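You operate a simulated robot arm through the tools that you are given. There is no shell and no other tool.

You are at the controls of a simulated two-armed robot. One attempt, no reset.

TASK
Pump the release pot up to the HALF mark.
Fine: lid open, spout over the pot; spill none; spout back over its tray, lid shut. Where these are worked on the way, their far stop is far enough and under half their travel is too little: yellow spout.
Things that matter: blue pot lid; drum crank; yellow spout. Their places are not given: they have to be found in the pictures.

The check looks at the end state, three seconds after you hand in, the way a careful person would. Anything else that was tipped, shoved, dropped, spilled or broken makes it a failure. Lids that push on must go on centred and level and be pressed home; caps that screw on are set level and turned clockwise until they are tight.

THE ROBOT
Two 7-joint arms with fingered hands on one trunk that stands fixed in place. Base frame: the origin is at the foot of the trunk, x ahead of it, y to its left, z up. Readings come in m, degrees, newtons and seconds.
The left shoulder is at [0.07, 0.139, 1.133], the right one opposite. With the tool pointing down near the work surface each hand reaches from about 0.46 to 0.84 m from the base axis, measured 20 degrees to its own side. Payload 3.9 kg a hand.
The tool frame of a hand sits at the grasp point between the pads (the TCP): z along the fingers, y along the line on which they close. The tips reach 0.029 m beyond it. The gripper opens to 0.1 m; its body begins 0.034 m behind the TCP. The gripper is a hand of 5 fingers: y runs from the thumb to the fingers, the wrist lies at [-0.015, -0.105, -0.177] in the tool frame, and closing takes about 1.5 s.
Orientation is that of the tool frame in the base frame, as [roll, pitch, yaw] about the fixed x, y, z axes, in that order (R = Rz(yaw) Ry(pitch) Rx(roll)). With the fingers straight down and the wrist toward the robot, the tool's x, y and z point along [0, 1, 0], [1, 0, 0] and [0, 0, -1] of the base frame.

THE INTERFACE
- The arms move only by the tool jog_arm. It takes "left_series", "right_series" or both (then of equal length, played together; a hand with none holds still); each is a list that holds one entry, the list of rows, each a list of 6 numbers: the shift along the tool's x, y, z in m, then the turn, a rotation vector about the tool's x, y, z in rad. In form: [[[x, y, z, ax, ay, az], ...]]. A call has 1 to 20 rows; each row shifts and turns the commanded pose from where the row before left it, along the tool's axes as they then stand. "left_jaw" and "right_jaw" are, for a hand that has rows, the finger opening in m, from 0 to 0.1, set as the call begins (left out, the last holds). A row lasts 0.2 s, in which the tool goes at most 0.05 m and 8.6 degrees; a call with a longer step from one row to the next is refused whole, and so is a gripper value outside its range. Where a pose cannot be reached the arm comes as near as it can. A force on the tool above 80 N (or 10 N above the force at the start of the call, whichever is more), or a blocked arm, ends the call early, and 0.2 s more pass. The fingers move at their own pace (about 0.153 m/s each) and stop on an object; they squeeze with about 27 N. The grip force told is the motor's: it shows also when the fingers shut on nothing. Time passes only in rows, and 0.2 s behind the last, so rows that do not move let the fingers close. The reply holds the time, the measured pose of the TCP, the force on the tool along the base axes, the opening and the grip force, in the units named above and with some noise, with the torque about the TCP (base axes, N m) and any sound that the robot's microphone picked up.
- Cameras (640 x 400 px; columns grow to the right, rows downward): "scene" is now at [0.1439, 0.0121, 1.4906]; the picture's right is [0.15, -0.99, 0.00], its down [-0.21, -0.03, -0.98] and it looks along [0.97, 0.14, -0.21] (base axes); focal length 246 px, centre (320, 200). "left" rides on the left gripper at [-0.066, -0.086, -0.121] in its tool frame; the picture's right is [-0.76, -0.31, 0.58], its down [0.59, -0.70, 0.40] and it looks along [0.28, 0.64, 0.71] (tool axes); focal length 247 px, centre (320, 200). "right" rides on the right gripper at [0.066, -0.086, -0.121] in its tool frame; the picture's right is [-0.76, 0.31, -0.58], its down [-0.59, -0.70, 0.40] and it looks along [-0.28, 0.64, 0.71] (tool axes); focal length 247 px, centre (320, 200).
- snapshot(camera): a new picture of that camera. No time passes.
- raise_lower(by): slides the trunk up (or, below 0, down) by that many m; the arms and the scene camera ride with it, the base frame stays. It gives what a move gives, with no picture.
- set_fingers(index, middle, ring, little, thumb_bend, thumb_turn, hand): sets how far each is bent, from 0 (flat) to 1 (curled in); at 0.3 the hand is open as for a grip, at 0.7 the pads meet at the TCP. One left out holds its place. A second passes; each finger stops where it meets its share of the squeeze, and holds until it gets a number again. A gripper value or a shape takes the hand back. It gives what a move gives, with no picture; readings hold the bend of each and the force on index, middle, ring, little, thumb and palm. thumb_turn goes from beside the hand (0) to across from the fingers (1), as for a grip.
- preshape(shape, hand): the hand has 5 fingers and takes this shape, open, in about a second: jaw (thumb against the fingers, like two jaws); tri (thumb and two fingers); tip (a fingertip pinch); poke (one finger out to press); point (the index stretched); flat (the hand flat); cup (the hand cupped); fist (a fist). The gripper value then closes the fingers along that shape, each until it touches; the sizes above hold for jaw. It gives what a move gives, with no picture.
- pan_tilt(pan, tilt): turns the head with the scene camera to pan (to the left, within 86 degrees either way) and tilt (down, from -29 to 69), counted from straight ahead of the robot. It gives what a move gives.
- locate(camera, pixels): for up to 12 pixels [column, row] of the newest picture of that camera ("zoom" is the newest enlarged one), the place [x, y, z] in the base frame of the surface seen there, good to about 0.002 m. No time passes.
- close_up(camera, box): a new picture of the part [left, top, right, bottom] of that camera's present view, enlarged. No time passes.
- sign_off(): hands the job in; it is judged then, once.

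Leave the grippers open and the arms clear of the work at the hand-in unless told otherwise.

The tools are called after "Request:" by a JSON object that holds its "name" and its "arguments". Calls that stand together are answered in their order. jog_arm: Moves the arms, as the interface text tells. Its arguments: {"type":"object","properties":{"left_series":{"type":"array"},"left_jaw":{"type":"number"},"right_series":{"type":"array"},"right_jaw":{"type":"number"}},"required":[]} The other tools are called the same way: raise_lower (by) moves the trunk up or down; preshape (shape, hand) gives the hand a shape; set_fingers (index, middle, ring, little, thumb_bend, thumb_turn, hand) moves the fingers one by one; pan_tilt (pan, tilt) turns the head that bears the scene camera; snapshot (camera) takes a picture; locate (camera, pixels) gives the place of the surface under pixels of a picture; close_up (camera, box) takes an enlarged picture of a part of a camera's view; sign_off () hands the job in.

At the start:

```text
t: 0.0
left_eef_pos: [0.4676, 0.1989, 1.3842]
left_ee_rot: [179.9, 0.0, 92.0]
left_contact_force: [-0.3, 0.6, 0.3]
left_moment: [0.0, 0.02, -0.03]
left_gripper_width: 0.1
left_gripper_force: 0.1
left_shape: jaw
left_bend: [0.3, 0.3, 0.3, 0.3, 0.3, 0.98]
left_finger forces: [0.1, 0.0, 0.0, 0.0, 0.0, 0.1]
right_eef_pos: [0.3521, -0.1013, 1.4415]
right_ee_rot: [-180.0, 0.1, 91.9]
right_contact_force: [0.1, -0.3, -0.7]
right_moment: [-0.01, 0.03, -0.01]
right_gripper_width: 0.0996
right_gripper_force: 0.0
right_shape: jaw
right_bend: [0.3, 0.3, 0.3, 0.3, 0.3, 0.98]
right_finger forces: [0.0, 0.0, 0.0, 0.0, 0.0, 0.1]
trunk travel left (down, up): [-0.775, 0.065]
head pan, tilt (commanded): [8.4, 12.2]
```

scene: 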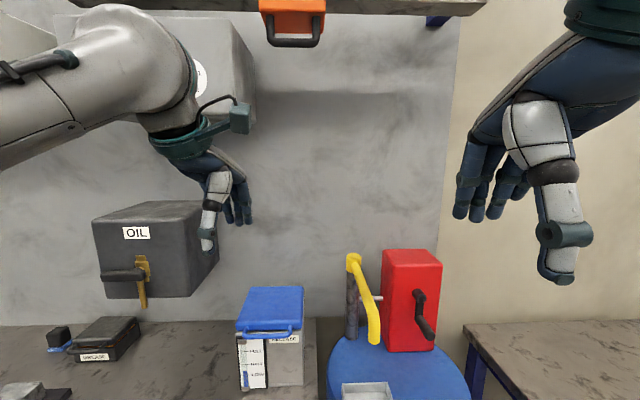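
right: 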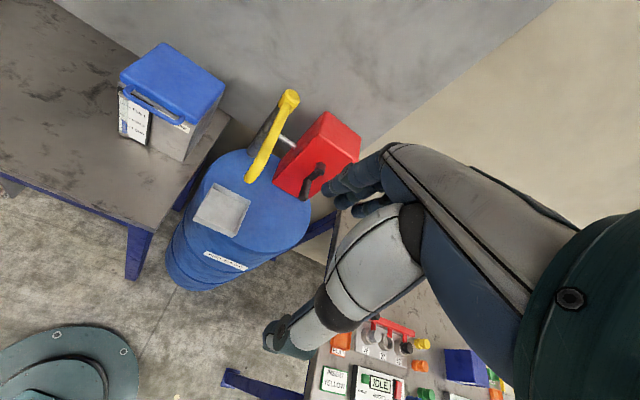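
left: 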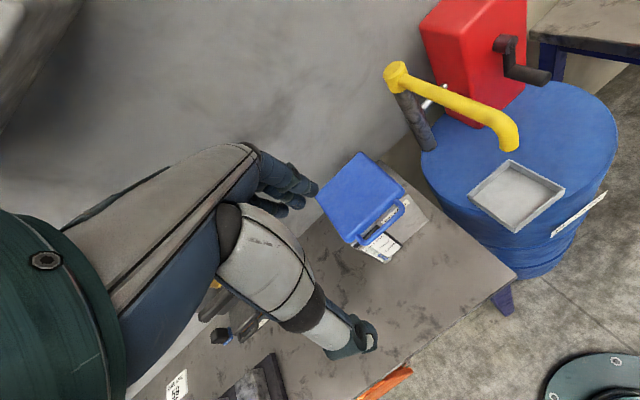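

I see the release pot (blue lid, around 270,340), the yellow spout (365,300) and the red pump with a black crank (425,315) on a blue drum. First I tilt the head down for a better view.

Request:
{"name": "pan_tilt", "arguments": {"pan": 0, "tilt": 35}}

Request:
{"name": "snapshot", "arguments": {"camera": "scene"}}

```text
t: 0.9
left_eef_pos: [0.4688, 0.1986, 1.3838]
left_ee_rot: [-179.9, 0.0, 92.0]
left_contact_force: [-0.4, -0.4, 0.4]
left_moment: [0.0, -0.01, -0.01]
left_gripper_width: 0.0998
left_gripper_force: 0.1
left_shape: jaw
left_bend: [0.3, 0.3, 0.3, 0.3, 0.3, 0.98]
left_finger forces: [0.0, 0.1, 0.0, 0.1, 0.0, 0.0]
right_eef_pos: [0.3514, -0.1015, 1.4417]
right_ee_rot: [180.0, 0.1, 92.0]
right_contact_force: [0.1, 0.2, 0.8]
right_moment: [0.03, 0.02, -0.01]
right_gripper_width: 0.0996
right_gripper_force: 0.0
right_shape: jaw
right_bend: [0.3, 0.3, 0.3, 0.3, 0.3, 0.98]
right_finger forces: [0.0, 0.0, 0.1, 0.0, 0.1, 0.0]
trunk travel left (down, up): [-0.775, 0.065]
head pan, tilt (commanded): [0.0, 35.0]
```

```text
taken
```

scene: 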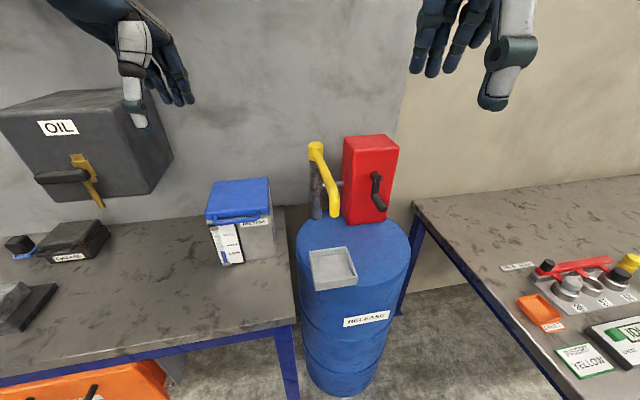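

The view now shows everything. I enlarge the pot, and the pump with its spout.

Request:
{"name": "close_up", "arguments": {"camera": "scene", "box": [190, 160, 300, 280]}}

Request:
{"name": "locate", "arguments": {"camera": "scene", "pixels": [[215, 184], [268, 180], [272, 212], [207, 216], [222, 220], [252, 217], [241, 263], [276, 257], [240, 195], [238, 222], [236, 213], [260, 300]]}}

Request:
{"name": "close_up", "arguments": {"camera": "scene", "box": [290, 120, 410, 300]}}

```text
3.33 times, centred on (245, 220) of scene
```

zoom: 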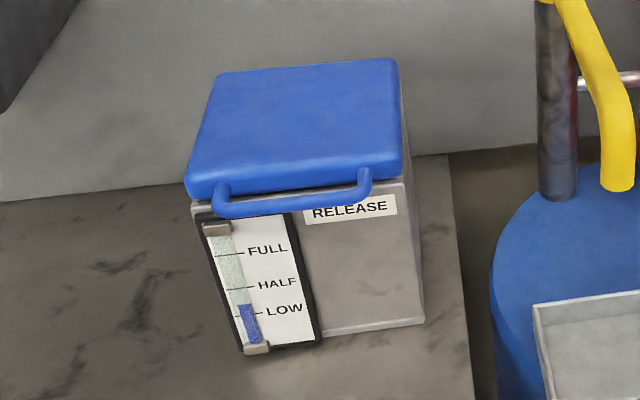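

```text
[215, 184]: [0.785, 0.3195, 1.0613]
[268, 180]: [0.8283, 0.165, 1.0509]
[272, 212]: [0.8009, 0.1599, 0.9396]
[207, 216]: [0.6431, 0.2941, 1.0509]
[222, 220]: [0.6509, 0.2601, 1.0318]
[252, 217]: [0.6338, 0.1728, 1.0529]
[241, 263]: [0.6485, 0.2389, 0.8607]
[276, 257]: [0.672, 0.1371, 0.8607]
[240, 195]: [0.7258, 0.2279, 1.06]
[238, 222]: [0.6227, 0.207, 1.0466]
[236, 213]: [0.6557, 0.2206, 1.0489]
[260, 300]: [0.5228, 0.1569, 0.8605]
```

```text
2.22 times, centred on (350, 210) of scene
```

zoom: 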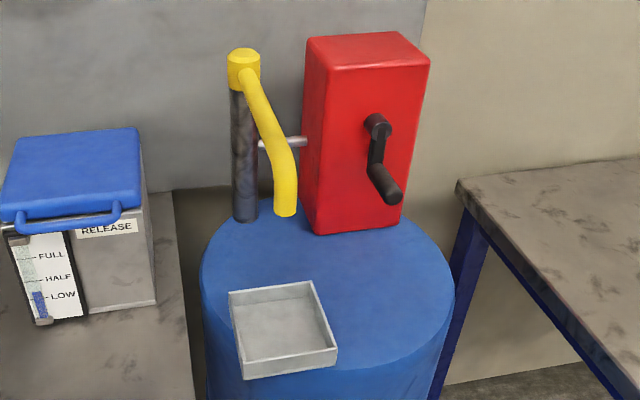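

The pot's lid has a bail handle on its front edge, so its hinge is probably at the back. The gauge on the left stands just above LOW. Next I measure the spout and crank in this enlarged picture.

Request:
{"name": "locate", "arguments": {"camera": "zoom", "pixels": [[243, 55], [243, 80], [262, 110], [275, 150], [285, 190], [285, 213], [240, 150], [245, 215], [285, 144], [378, 120], [377, 155], [385, 188]]}}

Request:
{"name": "locate", "arguments": {"camera": "zoom", "pixels": [[398, 195], [375, 170], [305, 40], [400, 35], [428, 62], [310, 72], [320, 230], [402, 215], [230, 293], [312, 283], [336, 350], [243, 375]]}}

```text
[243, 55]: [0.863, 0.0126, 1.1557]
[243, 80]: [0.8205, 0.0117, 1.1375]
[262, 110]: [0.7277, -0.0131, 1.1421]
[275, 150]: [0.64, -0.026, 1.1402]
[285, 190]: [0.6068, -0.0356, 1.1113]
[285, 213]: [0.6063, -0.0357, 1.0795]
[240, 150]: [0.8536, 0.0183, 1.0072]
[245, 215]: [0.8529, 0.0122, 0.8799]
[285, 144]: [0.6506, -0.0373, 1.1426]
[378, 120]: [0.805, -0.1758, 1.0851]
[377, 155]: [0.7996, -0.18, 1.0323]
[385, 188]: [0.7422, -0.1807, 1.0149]
```

```text
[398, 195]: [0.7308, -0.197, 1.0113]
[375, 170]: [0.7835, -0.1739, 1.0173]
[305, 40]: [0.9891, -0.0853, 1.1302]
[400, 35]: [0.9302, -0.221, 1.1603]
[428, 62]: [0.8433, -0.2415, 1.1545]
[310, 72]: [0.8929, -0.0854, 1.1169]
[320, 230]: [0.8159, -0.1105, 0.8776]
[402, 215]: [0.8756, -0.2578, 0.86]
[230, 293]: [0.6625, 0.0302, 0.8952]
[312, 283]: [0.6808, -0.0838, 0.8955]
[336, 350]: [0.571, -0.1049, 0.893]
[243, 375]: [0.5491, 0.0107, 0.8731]
```

The spout pivots on the post near (0.87, 0.013) and its tip is at about (0.605, -0.036, 1.08). The crank hub is near (0.80, -0.176, 1.08) and its handle is low, pointing at the robot. I take closer looks through the left and right cameras.

Request:
{"name": "close_up", "arguments": {"camera": "left", "box": [290, 130, 450, 280]}}

Request:
{"name": "close_up", "arguments": {"camera": "left", "box": [370, 0, 630, 250]}}

Request:
{"name": "close_up", "arguments": {"camera": "right", "box": [160, 70, 380, 290]}}

Request:
{"name": "close_up", "arguments": {"camera": "scene", "box": [335, 130, 405, 230]}}

```text
2.67 times, centred on (370, 205) of left
```

zoom: 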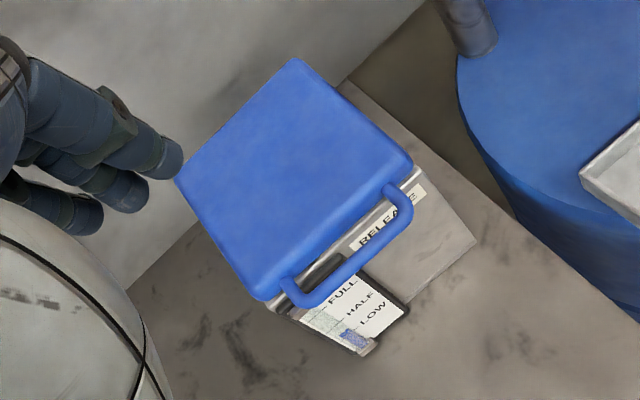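

```text
1.60 times, centred on (500, 125) of left
```

zoom: 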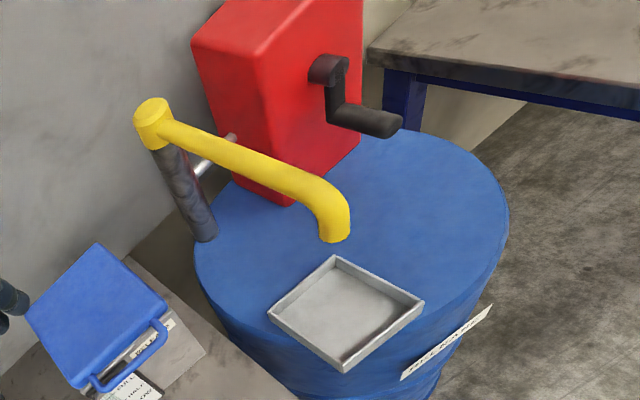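

```text
1.82 times, centred on (270, 180) of right
```

zoom: 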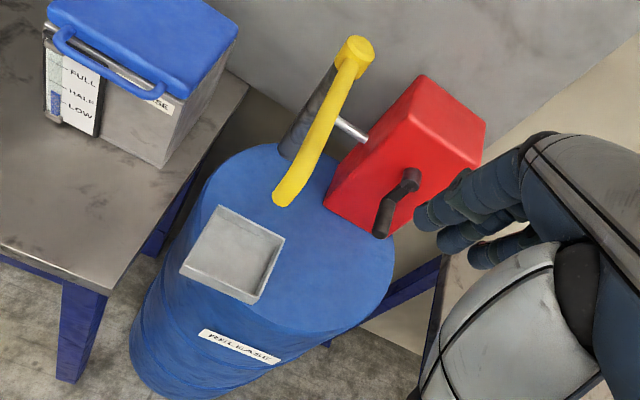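

```text
4.00 times, centred on (370, 180) of scene
```

zoom: 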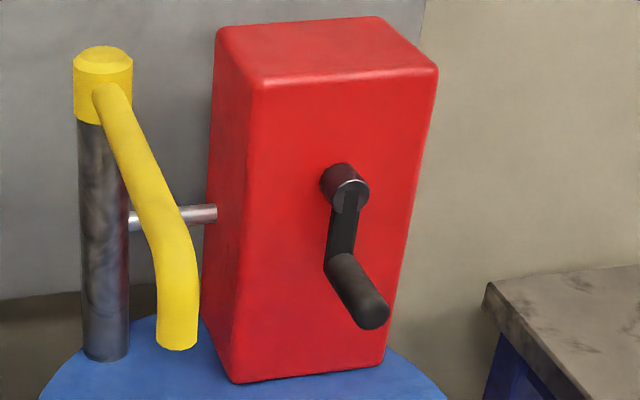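

The crank hub is at (350,185), the arm runs down to (343,260) and the grip ends at (375,310) in this enlarged view. I measure its axis and the red box face.

Request:
{"name": "locate", "arguments": {"camera": "zoom", "pixels": [[350, 175], [352, 195], [343, 215], [338, 250], [345, 268], [358, 285], [372, 308], [380, 318], [270, 110], [415, 110], [270, 340], [370, 345]]}}

Request:
{"name": "close_up", "arguments": {"camera": "scene", "box": [195, 165, 285, 275]}}

Request:
{"name": "snapshot", "arguments": {"camera": "left"}}

Request:
{"name": "locate", "arguments": {"camera": "left", "pixels": [[360, 155], [320, 195], [352, 240], [402, 190], [362, 240], [372, 237], [390, 222], [401, 208], [440, 101], [400, 65], [515, 143], [505, 148]]}}

```text
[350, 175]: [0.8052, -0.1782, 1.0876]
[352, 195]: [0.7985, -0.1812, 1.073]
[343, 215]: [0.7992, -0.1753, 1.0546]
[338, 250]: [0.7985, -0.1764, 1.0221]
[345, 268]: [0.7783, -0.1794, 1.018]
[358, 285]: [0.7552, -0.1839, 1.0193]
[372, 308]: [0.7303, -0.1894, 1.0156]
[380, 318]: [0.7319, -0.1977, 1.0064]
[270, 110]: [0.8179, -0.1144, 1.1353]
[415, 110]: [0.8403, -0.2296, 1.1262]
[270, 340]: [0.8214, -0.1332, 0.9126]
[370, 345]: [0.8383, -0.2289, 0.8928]
```

```text
3.64 times, centred on (240, 220) of scene
```

zoom: 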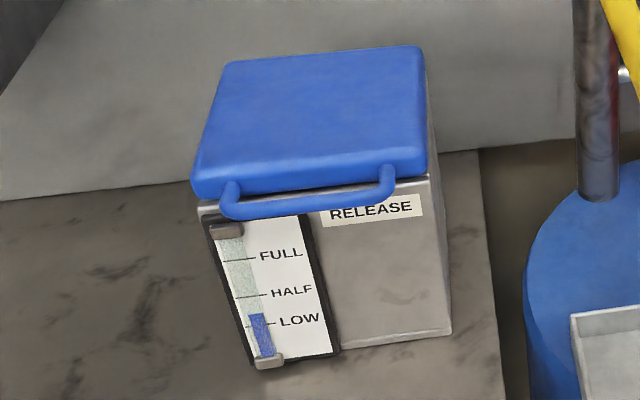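

```text
taken
```

left: 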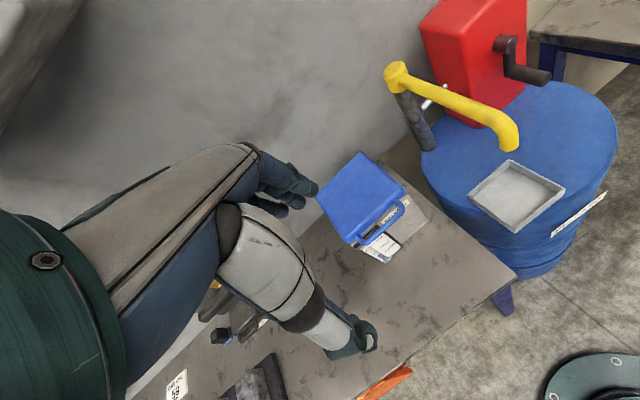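

```text
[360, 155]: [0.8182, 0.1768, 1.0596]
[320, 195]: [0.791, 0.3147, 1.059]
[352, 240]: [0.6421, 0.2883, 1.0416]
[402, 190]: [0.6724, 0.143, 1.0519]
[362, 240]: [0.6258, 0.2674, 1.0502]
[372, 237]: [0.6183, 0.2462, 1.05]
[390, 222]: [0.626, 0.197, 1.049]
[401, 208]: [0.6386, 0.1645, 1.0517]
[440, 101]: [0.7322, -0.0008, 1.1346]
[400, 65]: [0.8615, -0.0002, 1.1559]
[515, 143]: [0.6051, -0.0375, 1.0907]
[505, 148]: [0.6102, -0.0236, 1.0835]
```

The pot, pump face and crank axis all seem turned about 10.8 degrees. Before moving the left arm I check where the OIL tank, the shelf and the table edge are.

Request:
{"name": "snapshot", "arguments": {"camera": "scene"}}

Request:
{"name": "locate", "arguments": {"camera": "scene", "pixels": [[60, 150], [150, 190], [70, 180], [90, 195], [170, 150], [90, 240], [20, 300], [20, 245], [285, 320], [100, 370]]}}

```text
taken
```

scene: 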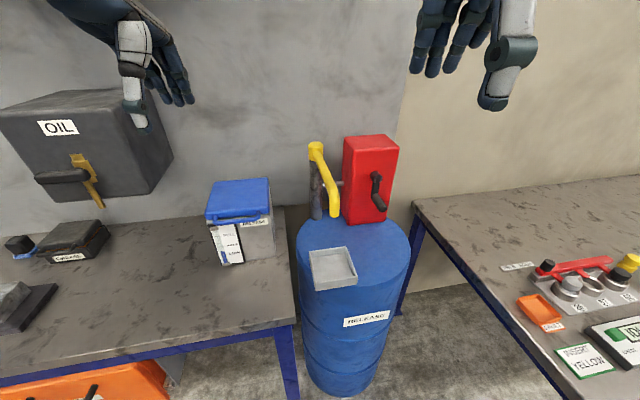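

```text
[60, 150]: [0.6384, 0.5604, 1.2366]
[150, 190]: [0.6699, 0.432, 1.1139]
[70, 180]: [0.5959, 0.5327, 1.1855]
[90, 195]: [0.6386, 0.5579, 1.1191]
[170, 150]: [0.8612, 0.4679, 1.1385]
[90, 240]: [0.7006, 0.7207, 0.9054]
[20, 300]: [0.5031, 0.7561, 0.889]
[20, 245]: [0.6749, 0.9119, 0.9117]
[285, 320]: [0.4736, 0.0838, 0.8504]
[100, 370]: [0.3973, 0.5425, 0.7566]
```

The OIL tank starts at x≈0.64, y≈0.43, so the left hand has room at y≈0.2. I move the left hand ahead to about (0.60, 0.205, 1.25) and turn its fingers forward, above the pot's front edge.

Request:
{"name": "jog_arm", "arguments": {"left_series": [[[0.0004, 0.0262, 0.0268, 0, 0, -0.03], [0.0004, 0.0262, 0.0268, 0, 0, -0.03], [0.0004, 0.0262, 0.0268, 0, 0, -0.03], [0.0004, 0.0262, 0.0268, 0, 0, -0.03], [0.0004, 0.0262, 0.0268, 0, 0, -0.034], [0, 0, 0, -0.1236, 0, 0], [0, 0, 0, -0.1236, 0, 0], [0, 0, 0, -0.1236, 0, 0], [0, 0, 0, -0.1236, 0, 0], [0, 0, 0, -0.1236, 0, 0], [0, 0, 0, -0.1236, 0, 0], [0, 0, 0, -0.1236, 0, 0], [0, 0, 0, -0.1236, 0, 0], [0, 0, 0, -0.1236, 0, 0], [0, 0, 0, -0.1236, 0, 0], [0, 0, 0, -0.1236, 0, 0]]]}}

Request:
{"name": "snapshot", "arguments": {"camera": "scene"}}

Request:
{"name": "snapshot", "arguments": {"camera": "left"}}

```text
t: 4.3
left_eef_pos: [0.598, 0.2123, 1.2503]
left_ee_rot: [102.0, 0.0, 100.9]
left_contact_force: [-0.7, -0.1, 0.0]
left_moment: [0.0, -0.02, 0.02]
left_gripper_width: 0.0998
left_gripper_force: 0.0
left_shape: jaw
left_bend: [0.3, 0.3, 0.3, 0.3, 0.3, 0.98]
left_finger forces: [0.0, 0.0, 0.0, 0.1, 0.1, 0.1]
right_eef_pos: [0.3525, -0.1001, 1.4419]
right_ee_rot: [-180.0, -0.1, 92.1]
right_contact_force: [0.9, -2.0, 0.0]
right_moment: [0.02, 0.0, -0.02]
right_gripper_width: 0.0998
right_gripper_force: 0.1
right_shape: jaw
right_bend: [0.3, 0.3, 0.3, 0.3, 0.3, 0.98]
right_finger forces: [0.1, 0.0, 0.0, 0.0, 0.0, 0.2]
trunk travel left (down, up): [-0.775, 0.065]
head pan, tilt (commanded): [0.0, 35.0]
```

```text
taken
```

scene: 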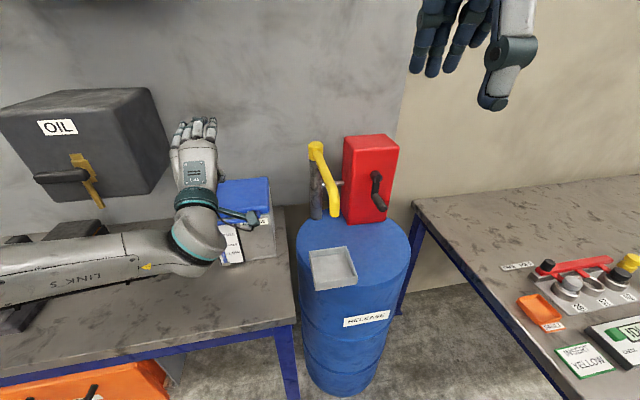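

```text
taken
```

left: 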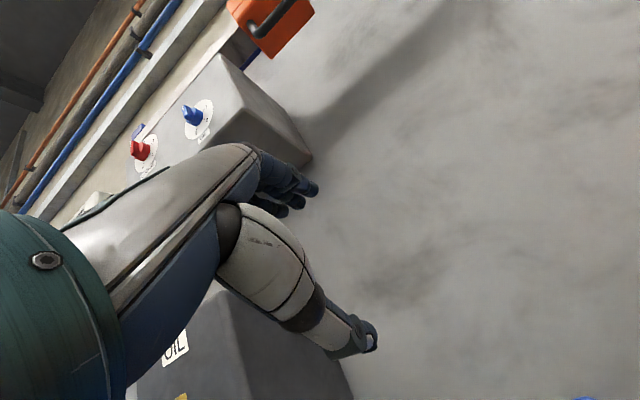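

The hand now points forward, about 12 degrees down, with its thumb below. I read where thumb tip and fingertips really are from the left picture, at (360,340) and (310,187).

Request:
{"name": "locate", "arguments": {"camera": "left", "pixels": [[350, 343], [370, 340], [372, 330], [345, 330], [312, 188], [297, 201], [282, 211], [290, 180], [330, 318]]}}

```text
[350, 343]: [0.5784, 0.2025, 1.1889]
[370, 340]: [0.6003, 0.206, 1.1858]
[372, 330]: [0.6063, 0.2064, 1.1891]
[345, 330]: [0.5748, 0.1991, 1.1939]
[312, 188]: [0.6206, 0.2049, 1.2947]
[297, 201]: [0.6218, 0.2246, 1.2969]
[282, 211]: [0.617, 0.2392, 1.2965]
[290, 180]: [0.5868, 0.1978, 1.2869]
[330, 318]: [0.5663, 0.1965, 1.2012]
```

The thumb tip sits about 0.06 m below and 0.01 m ahead of the TCP. I tilt the hand 25 degrees further up so the thumb leads like a hook, back off 3 cm and descend in front of the lid handle.

Request:
{"name": "jog_arm", "arguments": {"left_series": [[[0, 0, 0, -0.109, 0, 0], [0, 0, 0, -0.109, 0, 0], [0, 0, 0, -0.109, 0, 0], [0, 0, 0, -0.109, 0, 0], [0, 0.00675, -0.0292, 0, 0, 0], [0, -0.0365, -0.0084, 0, 0, 0], [0, -0.0365, -0.0084, 0, 0, 0], [0, -0.0365, -0.0084, 0, 0, 0], [0, -0.0365, -0.0084, 0, 0, 0]]]}}

Request:
{"name": "snapshot", "arguments": {"camera": "left"}}

Request:
{"name": "snapshot", "arguments": {"camera": "scene"}}

```text
t: 6.3
left_eef_pos: [0.5446, 0.1165, 1.1768]
left_ee_rot: [77.7, -0.2, 101.3]
left_contact_force: [-0.2, -0.3, 0.0]
left_moment: [0.02, -0.01, -0.01]
left_gripper_width: 0.0999
left_gripper_force: 0.0
left_shape: jaw
left_bend: [0.3, 0.3, 0.3, 0.3, 0.3, 0.98]
left_finger forces: [0.0, 0.0, 0.1, 0.0, 0.0, 0.0]
left hand out of reach, approached as far as the arm can: row 3, 4, 6, 7, 8, 9
right_eef_pos: [0.3531, -0.1014, 1.4411]
right_ee_rot: [-179.9, 0.1, 92.0]
right_contact_force: [0.4, 0.0, 1.1]
right_moment: [-0.01, 0.0, 0.01]
right_gripper_width: 0.0999
right_gripper_force: 0.1
right_shape: jaw
right_bend: [0.3, 0.3, 0.3, 0.3, 0.3, 0.98]
right_finger forces: [0.0, 0.0, 0.0, 0.1, 0.1, 0.0]
trunk travel left (down, up): [-0.775, 0.065]
head pan, tilt (commanded): [0.0, 35.0]
```

```text
taken
```

left: 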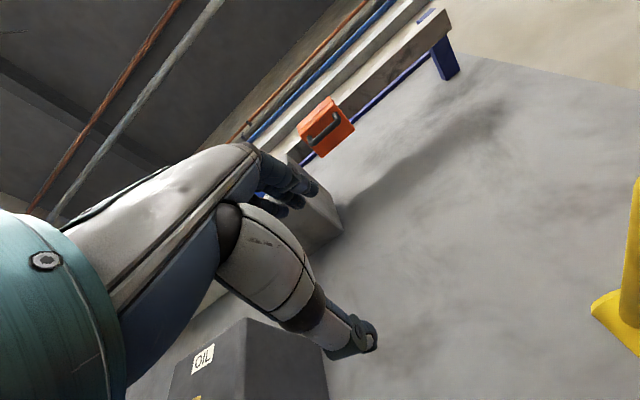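

```text
taken
```

scene: 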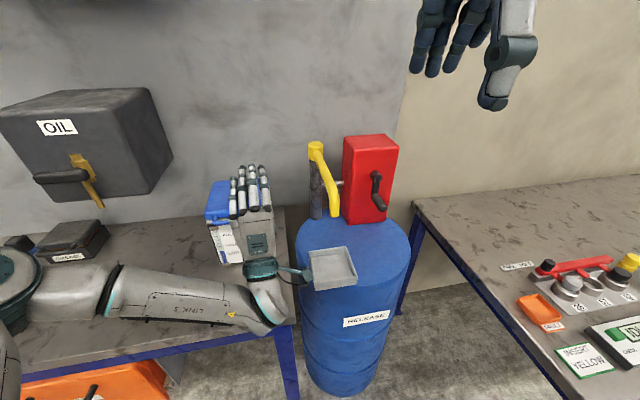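

The arm could not reach that low, up-tilted pose, and the hand drifted to (0.545, 0.117, 1.177). I undo those steps and will lower the trunk instead, so that the hand sits higher relative to its shoulder.

Request:
{"name": "jog_arm", "arguments": {"left_series": [[[0, 0.0365, 0.0084, 0, 0, 0], [0, 0.0365, 0.0084, 0, 0, 0], [0, 0.0365, 0.0084, 0, 0, 0], [0, 0.0365, 0.0084, 0, 0, 0], [0, 0, 0, 0.109, 0, 0], [0, 0, 0, 0.109, 0, 0], [0, 0, 0, 0.109, 0, 0], [0, 0, 0, 0.109, 0, 0]]]}}

Request:
{"name": "snapshot", "arguments": {"camera": "scene"}}

```text
t: 8.1
left_eef_pos: [0.5438, 0.115, 1.3239]
left_ee_rot: [102.2, 0.0, 100.7]
left_contact_force: [-0.5, 0.5, 0.5]
left_moment: [0.01, 0.0, -0.02]
left_gripper_width: 0.0999
left_gripper_force: 0.1
left_shape: jaw
left_bend: [0.3, 0.3, 0.3, 0.3, 0.3, 0.98]
left_finger forces: [0.0, 0.1, 0.0, 0.0, 0.1, 0.1]
right_eef_pos: [0.3513, -0.1012, 1.441]
right_ee_rot: [-180.0, 0.0, 92.0]
right_contact_force: [-0.1, -0.2, -0.1]
right_moment: [0.03, -0.02, 0.0]
right_gripper_width: 0.0997
right_gripper_force: 0.0
right_shape: jaw
right_bend: [0.3, 0.3, 0.3, 0.3, 0.3, 0.98]
right_finger forces: [0.0, 0.0, 0.0, 0.0, 0.1, 0.0]
trunk travel left (down, up): [-0.775, 0.065]
head pan, tilt (commanded): [0.0, 35.0]
```

```text
taken
```

scene: 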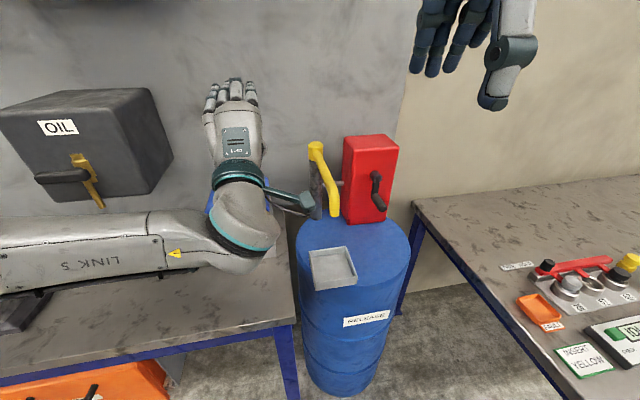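

The commanded pose follows the clipped one; the hand is now at (0.544, 0.115, 1.324). I check where the forearm and elbow run, around (20,250) and (130,240), before lowering the trunk.

Request:
{"name": "locate", "arguments": {"camera": "scene", "pixels": [[10, 240], [60, 240], [130, 230], [200, 230], [245, 255], [10, 285], [100, 285]]}}

Request:
{"name": "pan_tilt", "arguments": {"pan": 45, "tilt": 35}}

Request:
{"name": "snapshot", "arguments": {"camera": "scene"}}

```text
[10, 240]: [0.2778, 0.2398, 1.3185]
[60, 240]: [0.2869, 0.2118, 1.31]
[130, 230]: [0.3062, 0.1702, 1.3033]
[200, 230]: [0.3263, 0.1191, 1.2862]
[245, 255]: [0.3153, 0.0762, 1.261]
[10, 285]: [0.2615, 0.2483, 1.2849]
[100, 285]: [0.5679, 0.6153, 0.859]
```

```text
t: 9.2
left_eef_pos: [0.5441, 0.115, 1.325]
left_ee_rot: [102.2, 0.0, 100.7]
left_contact_force: [-0.6, -0.5, -0.2]
left_moment: [0.01, -0.02, -0.01]
left_gripper_width: 0.0999
left_gripper_force: 0.0
left_shape: jaw
left_bend: [0.3, 0.3, 0.3, 0.3, 0.3, 0.98]
left_finger forces: [0.0, 0.1, 0.1, 0.1, 0.1, 0.0]
right_eef_pos: [0.3511, -0.1008, 1.4407]
right_ee_rot: [-179.9, -0.1, 92.1]
right_contact_force: [-0.1, 0.3, -0.8]
right_moment: [-0.01, -0.01, -0.01]
right_gripper_width: 0.1
right_gripper_force: 0.0
right_shape: jaw
right_bend: [0.3, 0.3, 0.3, 0.3, 0.3, 0.98]
right_finger forces: [0.0, 0.1, 0.0, 0.1, 0.0, 0.1]
trunk travel left (down, up): [-0.775, 0.065]
head pan, tilt (commanded): [45.0, 35.0]
```

```text
taken
```

scene: 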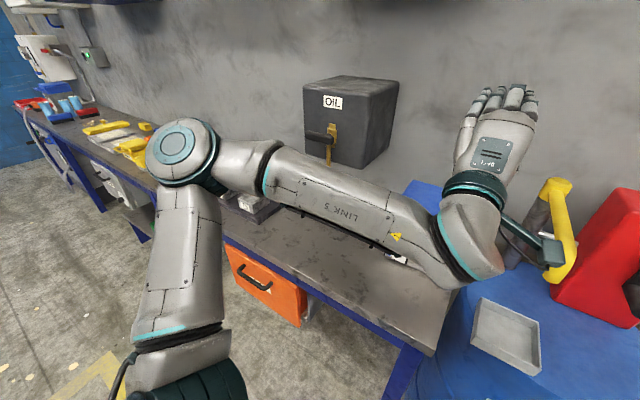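

The elbow sits high and out to the left, clear of the table and tank. I shift the hand 8 cm to the left, then lower the trunk 0.15 m.

Request:
{"name": "jog_arm", "arguments": {"left_series": [[[0.0277, 0, 0, 0, 0, 0], [0.0277, 0, 0, 0, 0, 0], [0.0277, 0, 0, 0, 0, 0]]]}}

Request:
{"name": "raise_lower", "arguments": {"by": -0.15}}

Request:
{"name": "pan_tilt", "arguments": {"pan": 8, "tilt": 28}}

Request:
{"name": "snapshot", "arguments": {"camera": "scene"}}

Request:
{"name": "snapshot", "arguments": {"camera": "left"}}

```text
t: 10.0
left_eef_pos: [0.5286, 0.1965, 1.3248]
left_ee_rot: [102.1, 0.0, 100.7]
left_contact_force: [0.8, 0.0, 0.4]
left_moment: [0.01, 0.0, 0.02]
left_gripper_width: 0.0999
left_gripper_force: 0.1
left_shape: jaw
left_bend: [0.3, 0.3, 0.3, 0.3, 0.3, 0.98]
left_finger forces: [0.0, 0.0, 0.1, 0.0, 0.0, 0.0]
right_eef_pos: [0.3515, -0.1002, 1.4423]
right_ee_rot: [180.0, 0.0, 92.1]
right_contact_force: [0.6, 0.5, 0.6]
right_moment: [-0.01, 0.01, 0.02]
right_gripper_width: 0.1001
right_gripper_force: 0.1
right_shape: jaw
right_bend: [0.3, 0.3, 0.3, 0.3, 0.3, 0.98]
right_finger forces: [0.0, 0.0, 0.0, 0.0, 0.0, 0.0]
trunk travel left (down, up): [-0.775, 0.065]
head pan, tilt (commanded): [45.0, 35.0]
```

```text
t: 11.7
left_eef_pos: [0.5281, 0.1968, 1.1758]
left_ee_rot: [102.1, 0.0, 100.7]
left_contact_force: [-0.1, -0.1, 0.7]
left_moment: [-0.02, 0.0, 0.01]
left_gripper_width: 0.0998
left_gripper_force: 0.1
left_shape: jaw
left_bend: [0.3, 0.3, 0.3, 0.3, 0.3, 0.98]
left_finger forces: [0.1, 0.0, 0.0, 0.0, 0.0, 0.0]
right_eef_pos: [0.3511, -0.0997, 1.291]
right_ee_rot: [180.0, 0.0, 92.0]
right_contact_force: [-0.2, 0.1, 0.1]
right_moment: [0.03, -0.03, -0.01]
right_gripper_width: 0.0997
right_gripper_force: 0.1
right_shape: jaw
right_bend: [0.3, 0.3, 0.3, 0.3, 0.3, 0.98]
right_finger forces: [0.0, 0.1, 0.1, 0.0, 0.0, 0.0]
trunk travel left (down, up): [-0.625, 0.215]
head pan, tilt (commanded): [45.0, 35.0]
```

```text
t: 12.8
left_eef_pos: [0.5279, 0.1962, 1.1742]
left_ee_rot: [102.0, 0.0, 100.8]
left_contact_force: [-0.1, 0.2, 0.2]
left_moment: [0.0, 0.0, -0.02]
left_gripper_width: 0.0998
left_gripper_force: 0.0
left_shape: jaw
left_bend: [0.3, 0.3, 0.3, 0.3, 0.3, 0.98]
left_finger forces: [0.0, 0.0, 0.0, 0.1, 0.0, 0.0]
right_eef_pos: [0.3516, -0.1009, 1.2909]
right_ee_rot: [179.9, 0.0, 92.0]
right_contact_force: [0.0, -0.5, -0.1]
right_moment: [0.0, 0.02, 0.01]
right_gripper_width: 0.0996
right_gripper_force: 0.0
right_shape: jaw
right_bend: [0.3, 0.3, 0.3, 0.3, 0.3, 0.98]
right_finger forces: [0.0, 0.0, 0.1, 0.0, 0.0, 0.1]
trunk travel left (down, up): [-0.625, 0.215]
head pan, tilt (commanded): [8.0, 28.0]
```

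```text
taken
```

scene: 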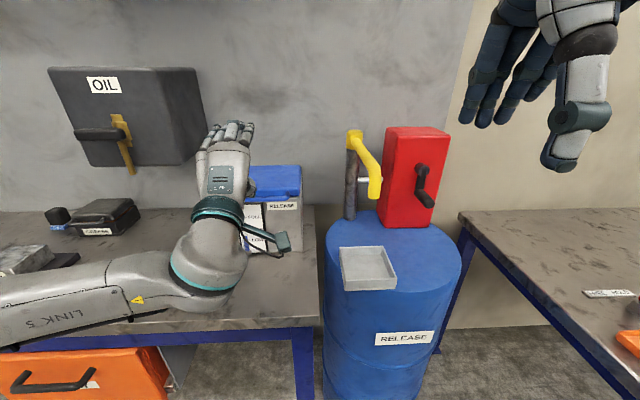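

```text
taken
```

left: 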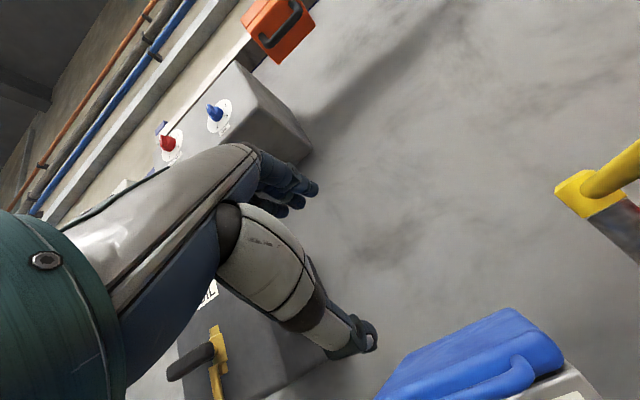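

The hand is at n≈0.555 along the pot's facing direction and laterally centred on the handle. I level the hand and descend so the thumb goes just below handle height, still in front of the handle.

Request:
{"name": "jog_arm", "arguments": {"left_series": [[[0, 0, 0, -0.105, 0, 0], [0, 0, 0, -0.105, 0, 0], [0, -0.032, 0.012, 0, 0, 0], [0, -0.032, 0.012, 0, 0, 0], [0, -0.031, 0.012, 0, 0, 0]]]}}

Request:
{"name": "snapshot", "arguments": {"camera": "left"}}

Request:
{"name": "snapshot", "arguments": {"camera": "scene"}}

```text
t: 14.0
left_eef_pos: [0.5664, 0.2024, 1.0779]
left_ee_rot: [90.1, 0.0, 100.9]
left_contact_force: [0.2, -0.2, -0.2]
left_moment: [0.01, -0.02, -0.01]
left_gripper_width: 0.1
left_gripper_force: 0.1
left_shape: jaw
left_bend: [0.3, 0.3, 0.3, 0.3, 0.3, 0.98]
left_finger forces: [0.0, 0.0, 0.0, 0.1, 0.0, 0.1]
right_eef_pos: [0.3509, -0.1008, 1.291]
right_ee_rot: [180.0, 0.0, 92.0]
right_contact_force: [0.2, -0.1, -0.6]
right_moment: [-0.01, 0.01, -0.02]
right_gripper_width: 0.0998
right_gripper_force: 0.1
right_shape: jaw
right_bend: [0.3, 0.3, 0.3, 0.3, 0.3, 0.98]
right_finger forces: [0.2, 0.0, 0.1, 0.1, 0.0, 0.0]
trunk travel left (down, up): [-0.625, 0.215]
head pan, tilt (commanded): [8.0, 28.0]
```

```text
taken
```

left: 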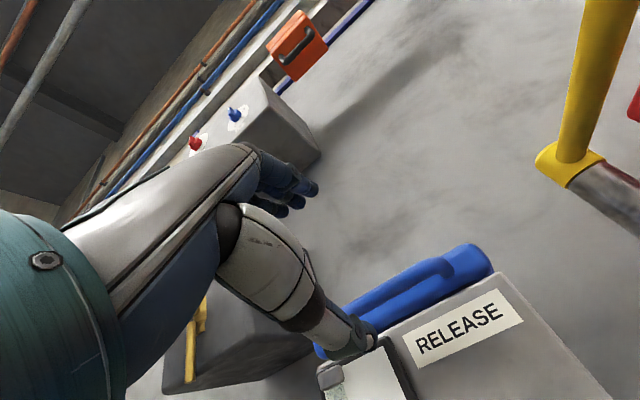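

```text
taken
```

scene: 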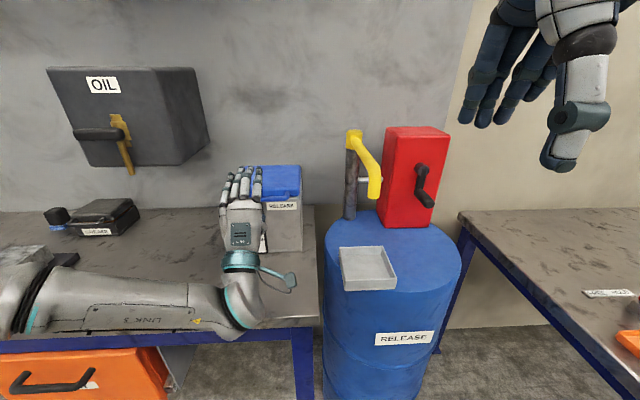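

Reached as commanded. I enlarge the left view around the thumb (350,340) and check the forearm's clearance above the table.

Request:
{"name": "close_up", "arguments": {"camera": "left", "box": [270, 230, 510, 390]}}

Request:
{"name": "locate", "arguments": {"camera": "scene", "pixels": [[20, 320], [100, 310], [180, 325], [240, 310], [40, 270], [225, 335]]}}

Request:
{"name": "locate", "arguments": {"camera": "left", "pixels": [[372, 342], [350, 350], [345, 335], [390, 298], [420, 275], [450, 262], [380, 325], [320, 350], [440, 310]]}}

```text
2.50 times, centred on (390, 310) of left
```

zoom: 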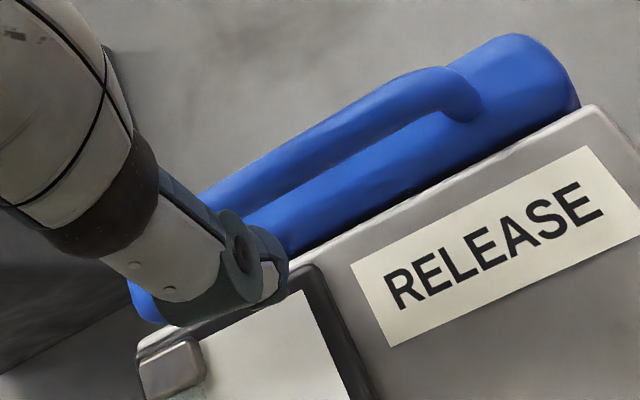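

```text
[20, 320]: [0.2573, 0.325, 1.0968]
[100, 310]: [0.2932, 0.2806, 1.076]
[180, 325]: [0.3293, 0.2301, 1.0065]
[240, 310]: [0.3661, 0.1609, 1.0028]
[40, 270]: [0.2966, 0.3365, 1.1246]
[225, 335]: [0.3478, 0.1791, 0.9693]
```

```text
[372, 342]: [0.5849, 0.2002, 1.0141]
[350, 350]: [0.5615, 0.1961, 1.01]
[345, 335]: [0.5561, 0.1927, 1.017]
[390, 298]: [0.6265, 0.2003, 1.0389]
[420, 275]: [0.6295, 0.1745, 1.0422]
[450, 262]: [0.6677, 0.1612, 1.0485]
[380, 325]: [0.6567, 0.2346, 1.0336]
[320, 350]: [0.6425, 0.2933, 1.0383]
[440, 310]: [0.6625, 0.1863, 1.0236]
```

The thumb tip is at about n=0.615, z=1.015, below the handle (z≈1.04, n≈0.65); the pot face is at n≈0.686. I move 5 cm forward so the thumb goes under the bar.

Request:
{"name": "jog_arm", "arguments": {"left_series": [[[0, 0, 0.025, 0, 0, 0], [0, 0, 0.025, 0, 0, 0]]]}}

Request:
{"name": "close_up", "arguments": {"camera": "left", "box": [240, 200, 480, 360]}}

Request:
{"name": "snapshot", "arguments": {"camera": "scene"}}

```text
t: 14.6
left_eef_pos: [0.6153, 0.2121, 1.0787]
left_ee_rot: [90.1, 0.0, 100.9]
left_contact_force: [0.5, 0.4, -0.3]
left_moment: [0.05, 0.02, 0.03]
left_gripper_width: 0.0998
left_gripper_force: 0.0
left_shape: jaw
left_bend: [0.3, 0.3, 0.3, 0.3, 0.3, 0.98]
left_finger forces: [0.0, 0.0, 0.1, 0.0, 0.0, 0.0]
right_eef_pos: [0.3517, -0.1009, 1.2916]
right_ee_rot: [179.9, 0.1, 92.0]
right_contact_force: [-0.4, 1.0, 0.2]
right_moment: [-0.01, 0.01, -0.01]
right_gripper_width: 0.0995
right_gripper_force: 0.0
right_shape: jaw
right_bend: [0.3, 0.3, 0.3, 0.3, 0.3, 0.98]
right_finger forces: [0.0, 0.0, 0.1, 0.1, 0.1, 0.0]
trunk travel left (down, up): [-0.625, 0.215]
head pan, tilt (commanded): [8.0, 28.0]
```

```text
2.50 times, centred on (360, 280) of left
```

zoom: 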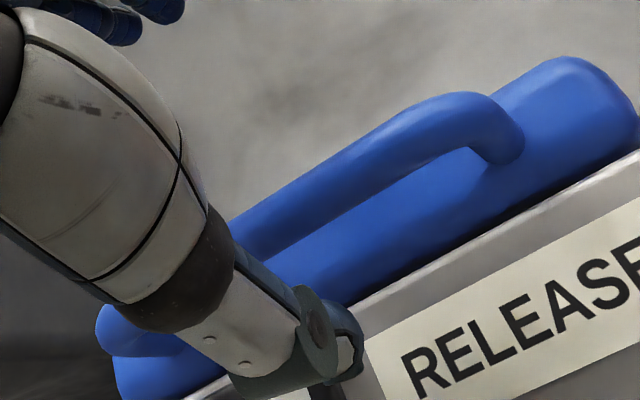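

```text
taken
```

scene: 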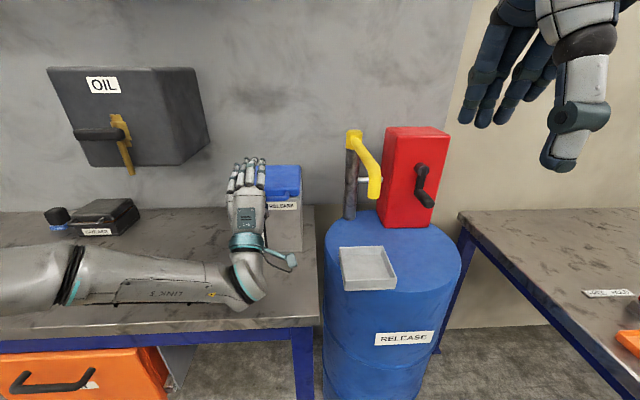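

The thumb is now under the bar in the left view. I check the gap from thumb tip (345,350) to the bar and to the pot face.

Request:
{"name": "locate", "arguments": {"camera": "zoom", "pixels": [[355, 335], [340, 350], [310, 310], [260, 260], [300, 225], [290, 290], [370, 330], [250, 235]]}}

```text
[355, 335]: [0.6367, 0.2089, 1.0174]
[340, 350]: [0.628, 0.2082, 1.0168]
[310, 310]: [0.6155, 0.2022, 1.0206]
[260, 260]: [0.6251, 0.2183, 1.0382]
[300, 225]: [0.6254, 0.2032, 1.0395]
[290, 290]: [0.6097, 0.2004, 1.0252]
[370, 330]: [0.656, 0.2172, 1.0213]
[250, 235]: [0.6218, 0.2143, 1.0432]
```

The thumb tip overlaps the bar by about 1 cm with 2 cm left to the pot face. I raise onto the bar and follow the lid's arc (hinge at n≈0.838, z≈1.045) up to about 20 degrees, tilting the hand along.

Request:
{"name": "jog_arm", "arguments": {"left_series": [[[0, 0.0093, 0.0052, 0, 0, 0], [0, 0.0158, -0.0012, -0.0436, 0, 0], [0, 0.0156, 0.0009, -0.0436, 0, 0], [0, 0.01505, 0.00296, -0.0436, 0, 0], [0, 0.0143, 0.0049, -0.0436, 0, 0]]]}}

Request:
{"name": "snapshot", "arguments": {"camera": "left"}}

Request:
{"name": "snapshot", "arguments": {"camera": "scene"}}

```text
t: 15.8
left_eef_pos: [0.6192, 0.2026, 1.1571]
left_ee_rot: [80.2, 0.0, 101.1]
left_contact_force: [-5.4, -1.6, -1.5]
left_moment: [-0.05, 0.39, 0.03]
left_gripper_width: 0.0998
left_gripper_force: 0.1
left_shape: jaw
left_bend: [0.3, 0.3, 0.3, 0.3, 0.28, 0.98]
left_finger forces: [0.0, 0.0, 0.1, 0.1, 6.3, 0.0]
left hand out of reach, approached as far as the arm can: row 5
right_eef_pos: [0.352, -0.101, 1.2916]
right_ee_rot: [180.0, 0.0, 92.0]
right_contact_force: [-0.4, 0.7, 0.0]
right_moment: [0.01, -0.01, -0.03]
right_gripper_width: 0.1
right_gripper_force: 0.1
right_shape: jaw
right_bend: [0.3, 0.3, 0.3, 0.3, 0.3, 0.98]
right_finger forces: [0.1, 0.1, 0.0, 0.0, 0.0, 0.0]
trunk travel left (down, up): [-0.625, 0.215]
head pan, tilt (commanded): [8.0, 28.0]
```

```text
taken
```

left: 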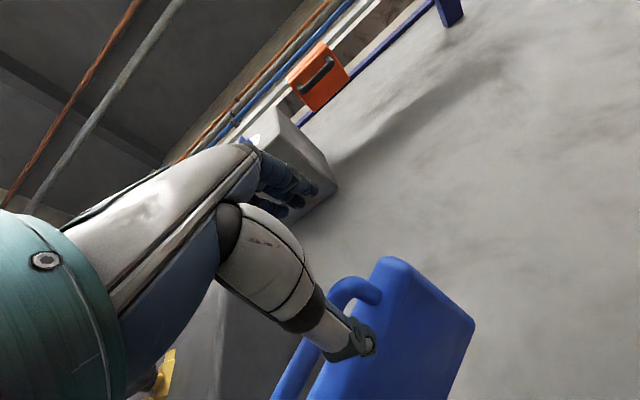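

```text
taken
```

scene: 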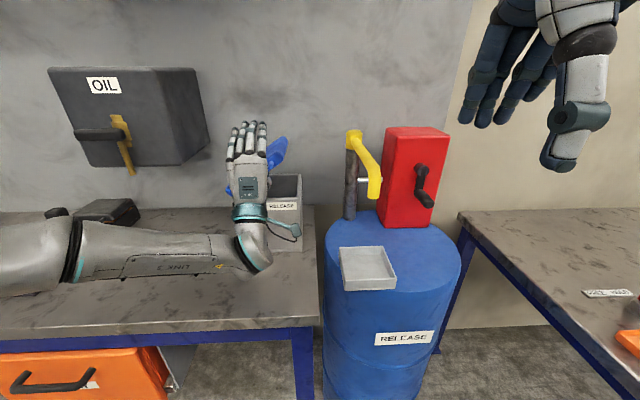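

The lid is lifting; the reach limit came at roll 80. I zoom in to see how the thumb sits against the lid and bar.

Request:
{"name": "close_up", "arguments": {"camera": "left", "box": [240, 220, 500, 400]}}

Request:
{"name": "close_up", "arguments": {"camera": "scene", "box": [200, 100, 320, 260]}}

Request:
{"name": "locate", "arguments": {"camera": "left", "pixels": [[368, 345], [350, 350], [390, 265], [470, 325], [430, 380], [355, 285], [375, 290], [300, 370], [330, 390], [360, 320]]}}

```text
2.22 times, centred on (370, 310) of left
```

zoom: 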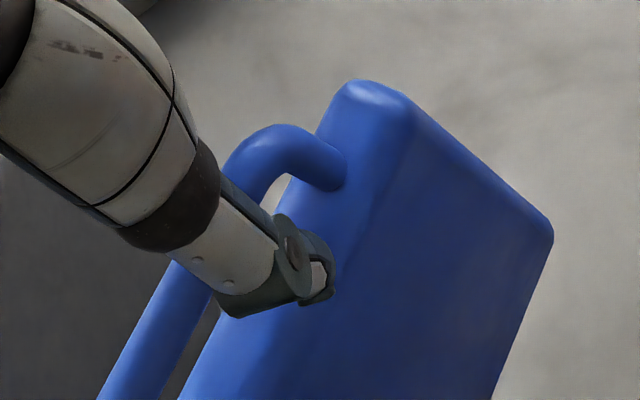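

```text
2.50 times, centred on (260, 180) of scene
```

zoom: 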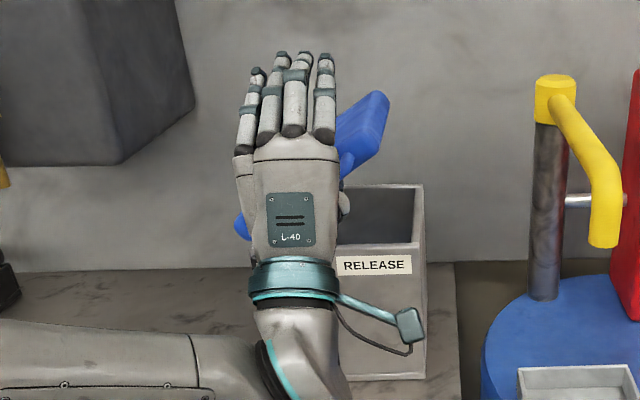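

```text
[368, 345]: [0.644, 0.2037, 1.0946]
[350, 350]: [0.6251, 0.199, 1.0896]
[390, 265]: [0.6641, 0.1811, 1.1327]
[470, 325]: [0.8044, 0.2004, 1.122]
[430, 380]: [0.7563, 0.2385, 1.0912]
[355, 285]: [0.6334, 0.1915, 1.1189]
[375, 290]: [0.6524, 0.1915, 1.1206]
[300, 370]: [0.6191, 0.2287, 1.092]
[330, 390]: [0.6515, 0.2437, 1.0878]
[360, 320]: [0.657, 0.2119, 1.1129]
```

The picture is telling: the lid's right side rose while its left side stayed down, so the hinge is along the pot's LEFT edge (around l≈0.168). The thumb supports the bar at about 40 degrees. I now follow an arc up and to the left, levelling the hand a little, until the lid stands upright.

Request:
{"name": "jog_arm", "arguments": {"left_series": [[[0.0084, 0.0118, 0.0034, 0.0244, 0, 0], [0.0126, 0.0129, 0.0032, 0.0244, 0, 0], [0.0145, 0.0106, 0.0026, 0.0244, 0, 0], [0.0161, 0.008, 0.0021, 0.0244, 0, 0], [0.0171, 0.0052, 0.0017, 0.0244, 0, 0]]]}}

Request:
{"name": "snapshot", "arguments": {"camera": "left"}}

Request:
{"name": "close_up", "arguments": {"camera": "scene", "box": [180, 100, 340, 260]}}

```text
t: 17.0
left_eef_pos: [0.6104, 0.2619, 1.2083]
left_ee_rot: [87.2, 0.2, 101.4]
left_contact_force: [0.2, -0.6, -0.4]
left_moment: [-0.03, -0.04, 0.04]
left_gripper_width: 0.0998
left_gripper_force: 0.1
left_shape: jaw
left_bend: [0.3, 0.3, 0.3, 0.3, 0.3, 0.97]
left_finger forces: [0.0, 0.1, 0.1, 0.1, 0.5, 0.0]
left hand out of reach, approached as far as the arm can: row 4, 5
right_eef_pos: [0.3516, -0.1012, 1.2928]
right_ee_rot: [180.0, 0.0, 91.9]
right_contact_force: [0.1, -0.6, -0.5]
right_moment: [0.05, -0.01, -0.02]
right_gripper_width: 0.0997
right_gripper_force: 0.1
right_shape: jaw
right_bend: [0.3, 0.3, 0.3, 0.3, 0.3, 0.98]
right_finger forces: [0.1, 0.0, 0.0, 0.0, 0.0, 0.0]
trunk travel left (down, up): [-0.625, 0.215]
head pan, tilt (commanded): [8.0, 28.0]
```

```text
taken
```

left: 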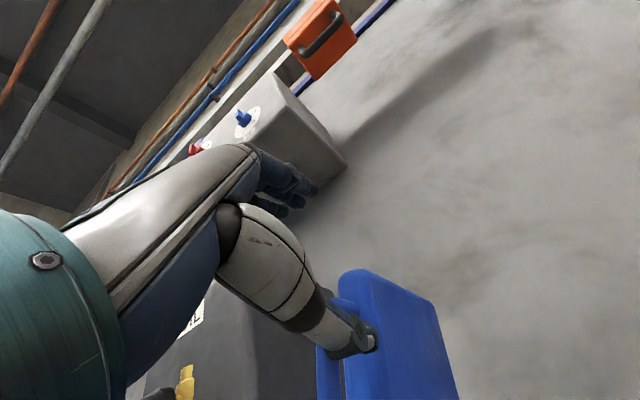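

```text
2.50 times, centred on (260, 180) of scene
```

zoom: 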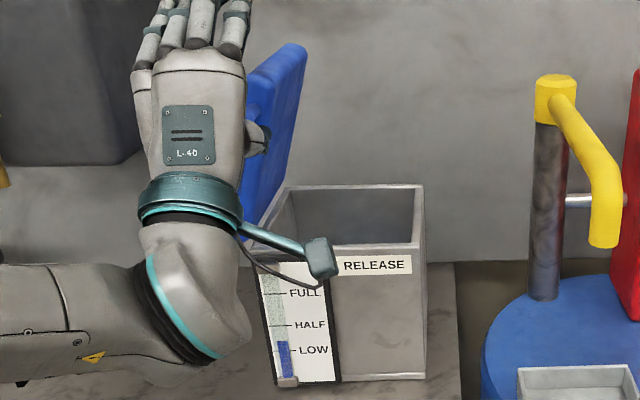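

The lid is now at about 75 degrees. I keep pushing left while turning the hand slightly clockwise to ease the wrist.

Request:
{"name": "jog_arm", "arguments": {"left_series": [[[0.014, 0.001, 0, 0, -0.06, 0], [0.014, 0.001, 0, 0, -0.06, 0], [0.014, 0, 0, 0, -0.06, 0], [0.014, 0, 0, 0, -0.06, 0]]]}}

Request:
{"name": "snapshot", "arguments": {"camera": "left"}}

Request:
{"name": "close_up", "arguments": {"camera": "scene", "box": [180, 100, 340, 260]}}

```text
t: 18.0
left_eef_pos: [0.6026, 0.2096, 1.2219]
left_ee_rot: [88.0, 0.6, 94.4]
left_contact_force: [-0.3, -1.1, 0.9]
left_moment: [0.0, 0.03, -0.01]
left_gripper_width: 0.1
left_gripper_force: 0.1
left_shape: jaw
left_bend: [0.3, 0.3, 0.3, 0.3, 0.3, 0.98]
left_finger forces: [0.0, 0.0, 0.0, 0.0, 0.0, 0.0]
left hand out of reach, approached as far as the arm can: row 1, 2, 3, 4
right_eef_pos: [0.3518, -0.1009, 1.2921]
right_ee_rot: [180.0, 0.1, 91.9]
right_contact_force: [0.3, 0.0, 0.2]
right_moment: [0.0, -0.03, 0.0]
right_gripper_width: 0.0996
right_gripper_force: 0.1
right_shape: jaw
right_bend: [0.3, 0.3, 0.3, 0.3, 0.3, 0.98]
right_finger forces: [0.0, 0.0, 0.1, 0.1, 0.0, 0.0]
trunk travel left (down, up): [-0.625, 0.215]
head pan, tilt (commanded): [8.0, 28.0]
```

```text
taken
```

left: 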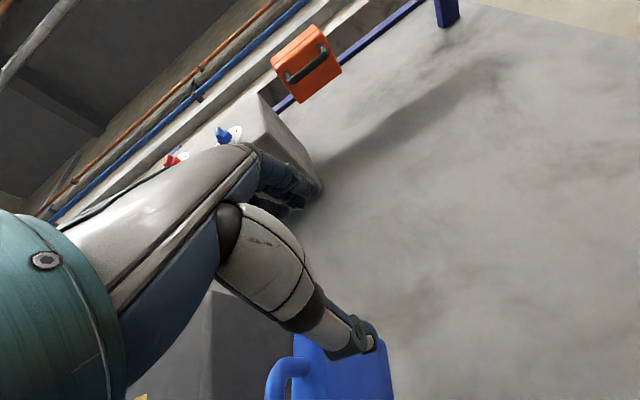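

```text
2.50 times, centred on (260, 180) of scene
```

zoom: 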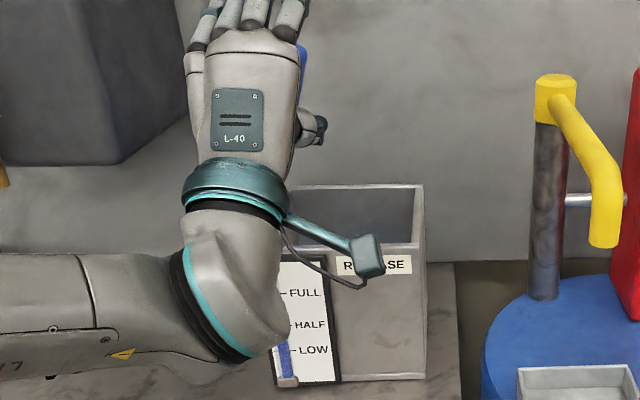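

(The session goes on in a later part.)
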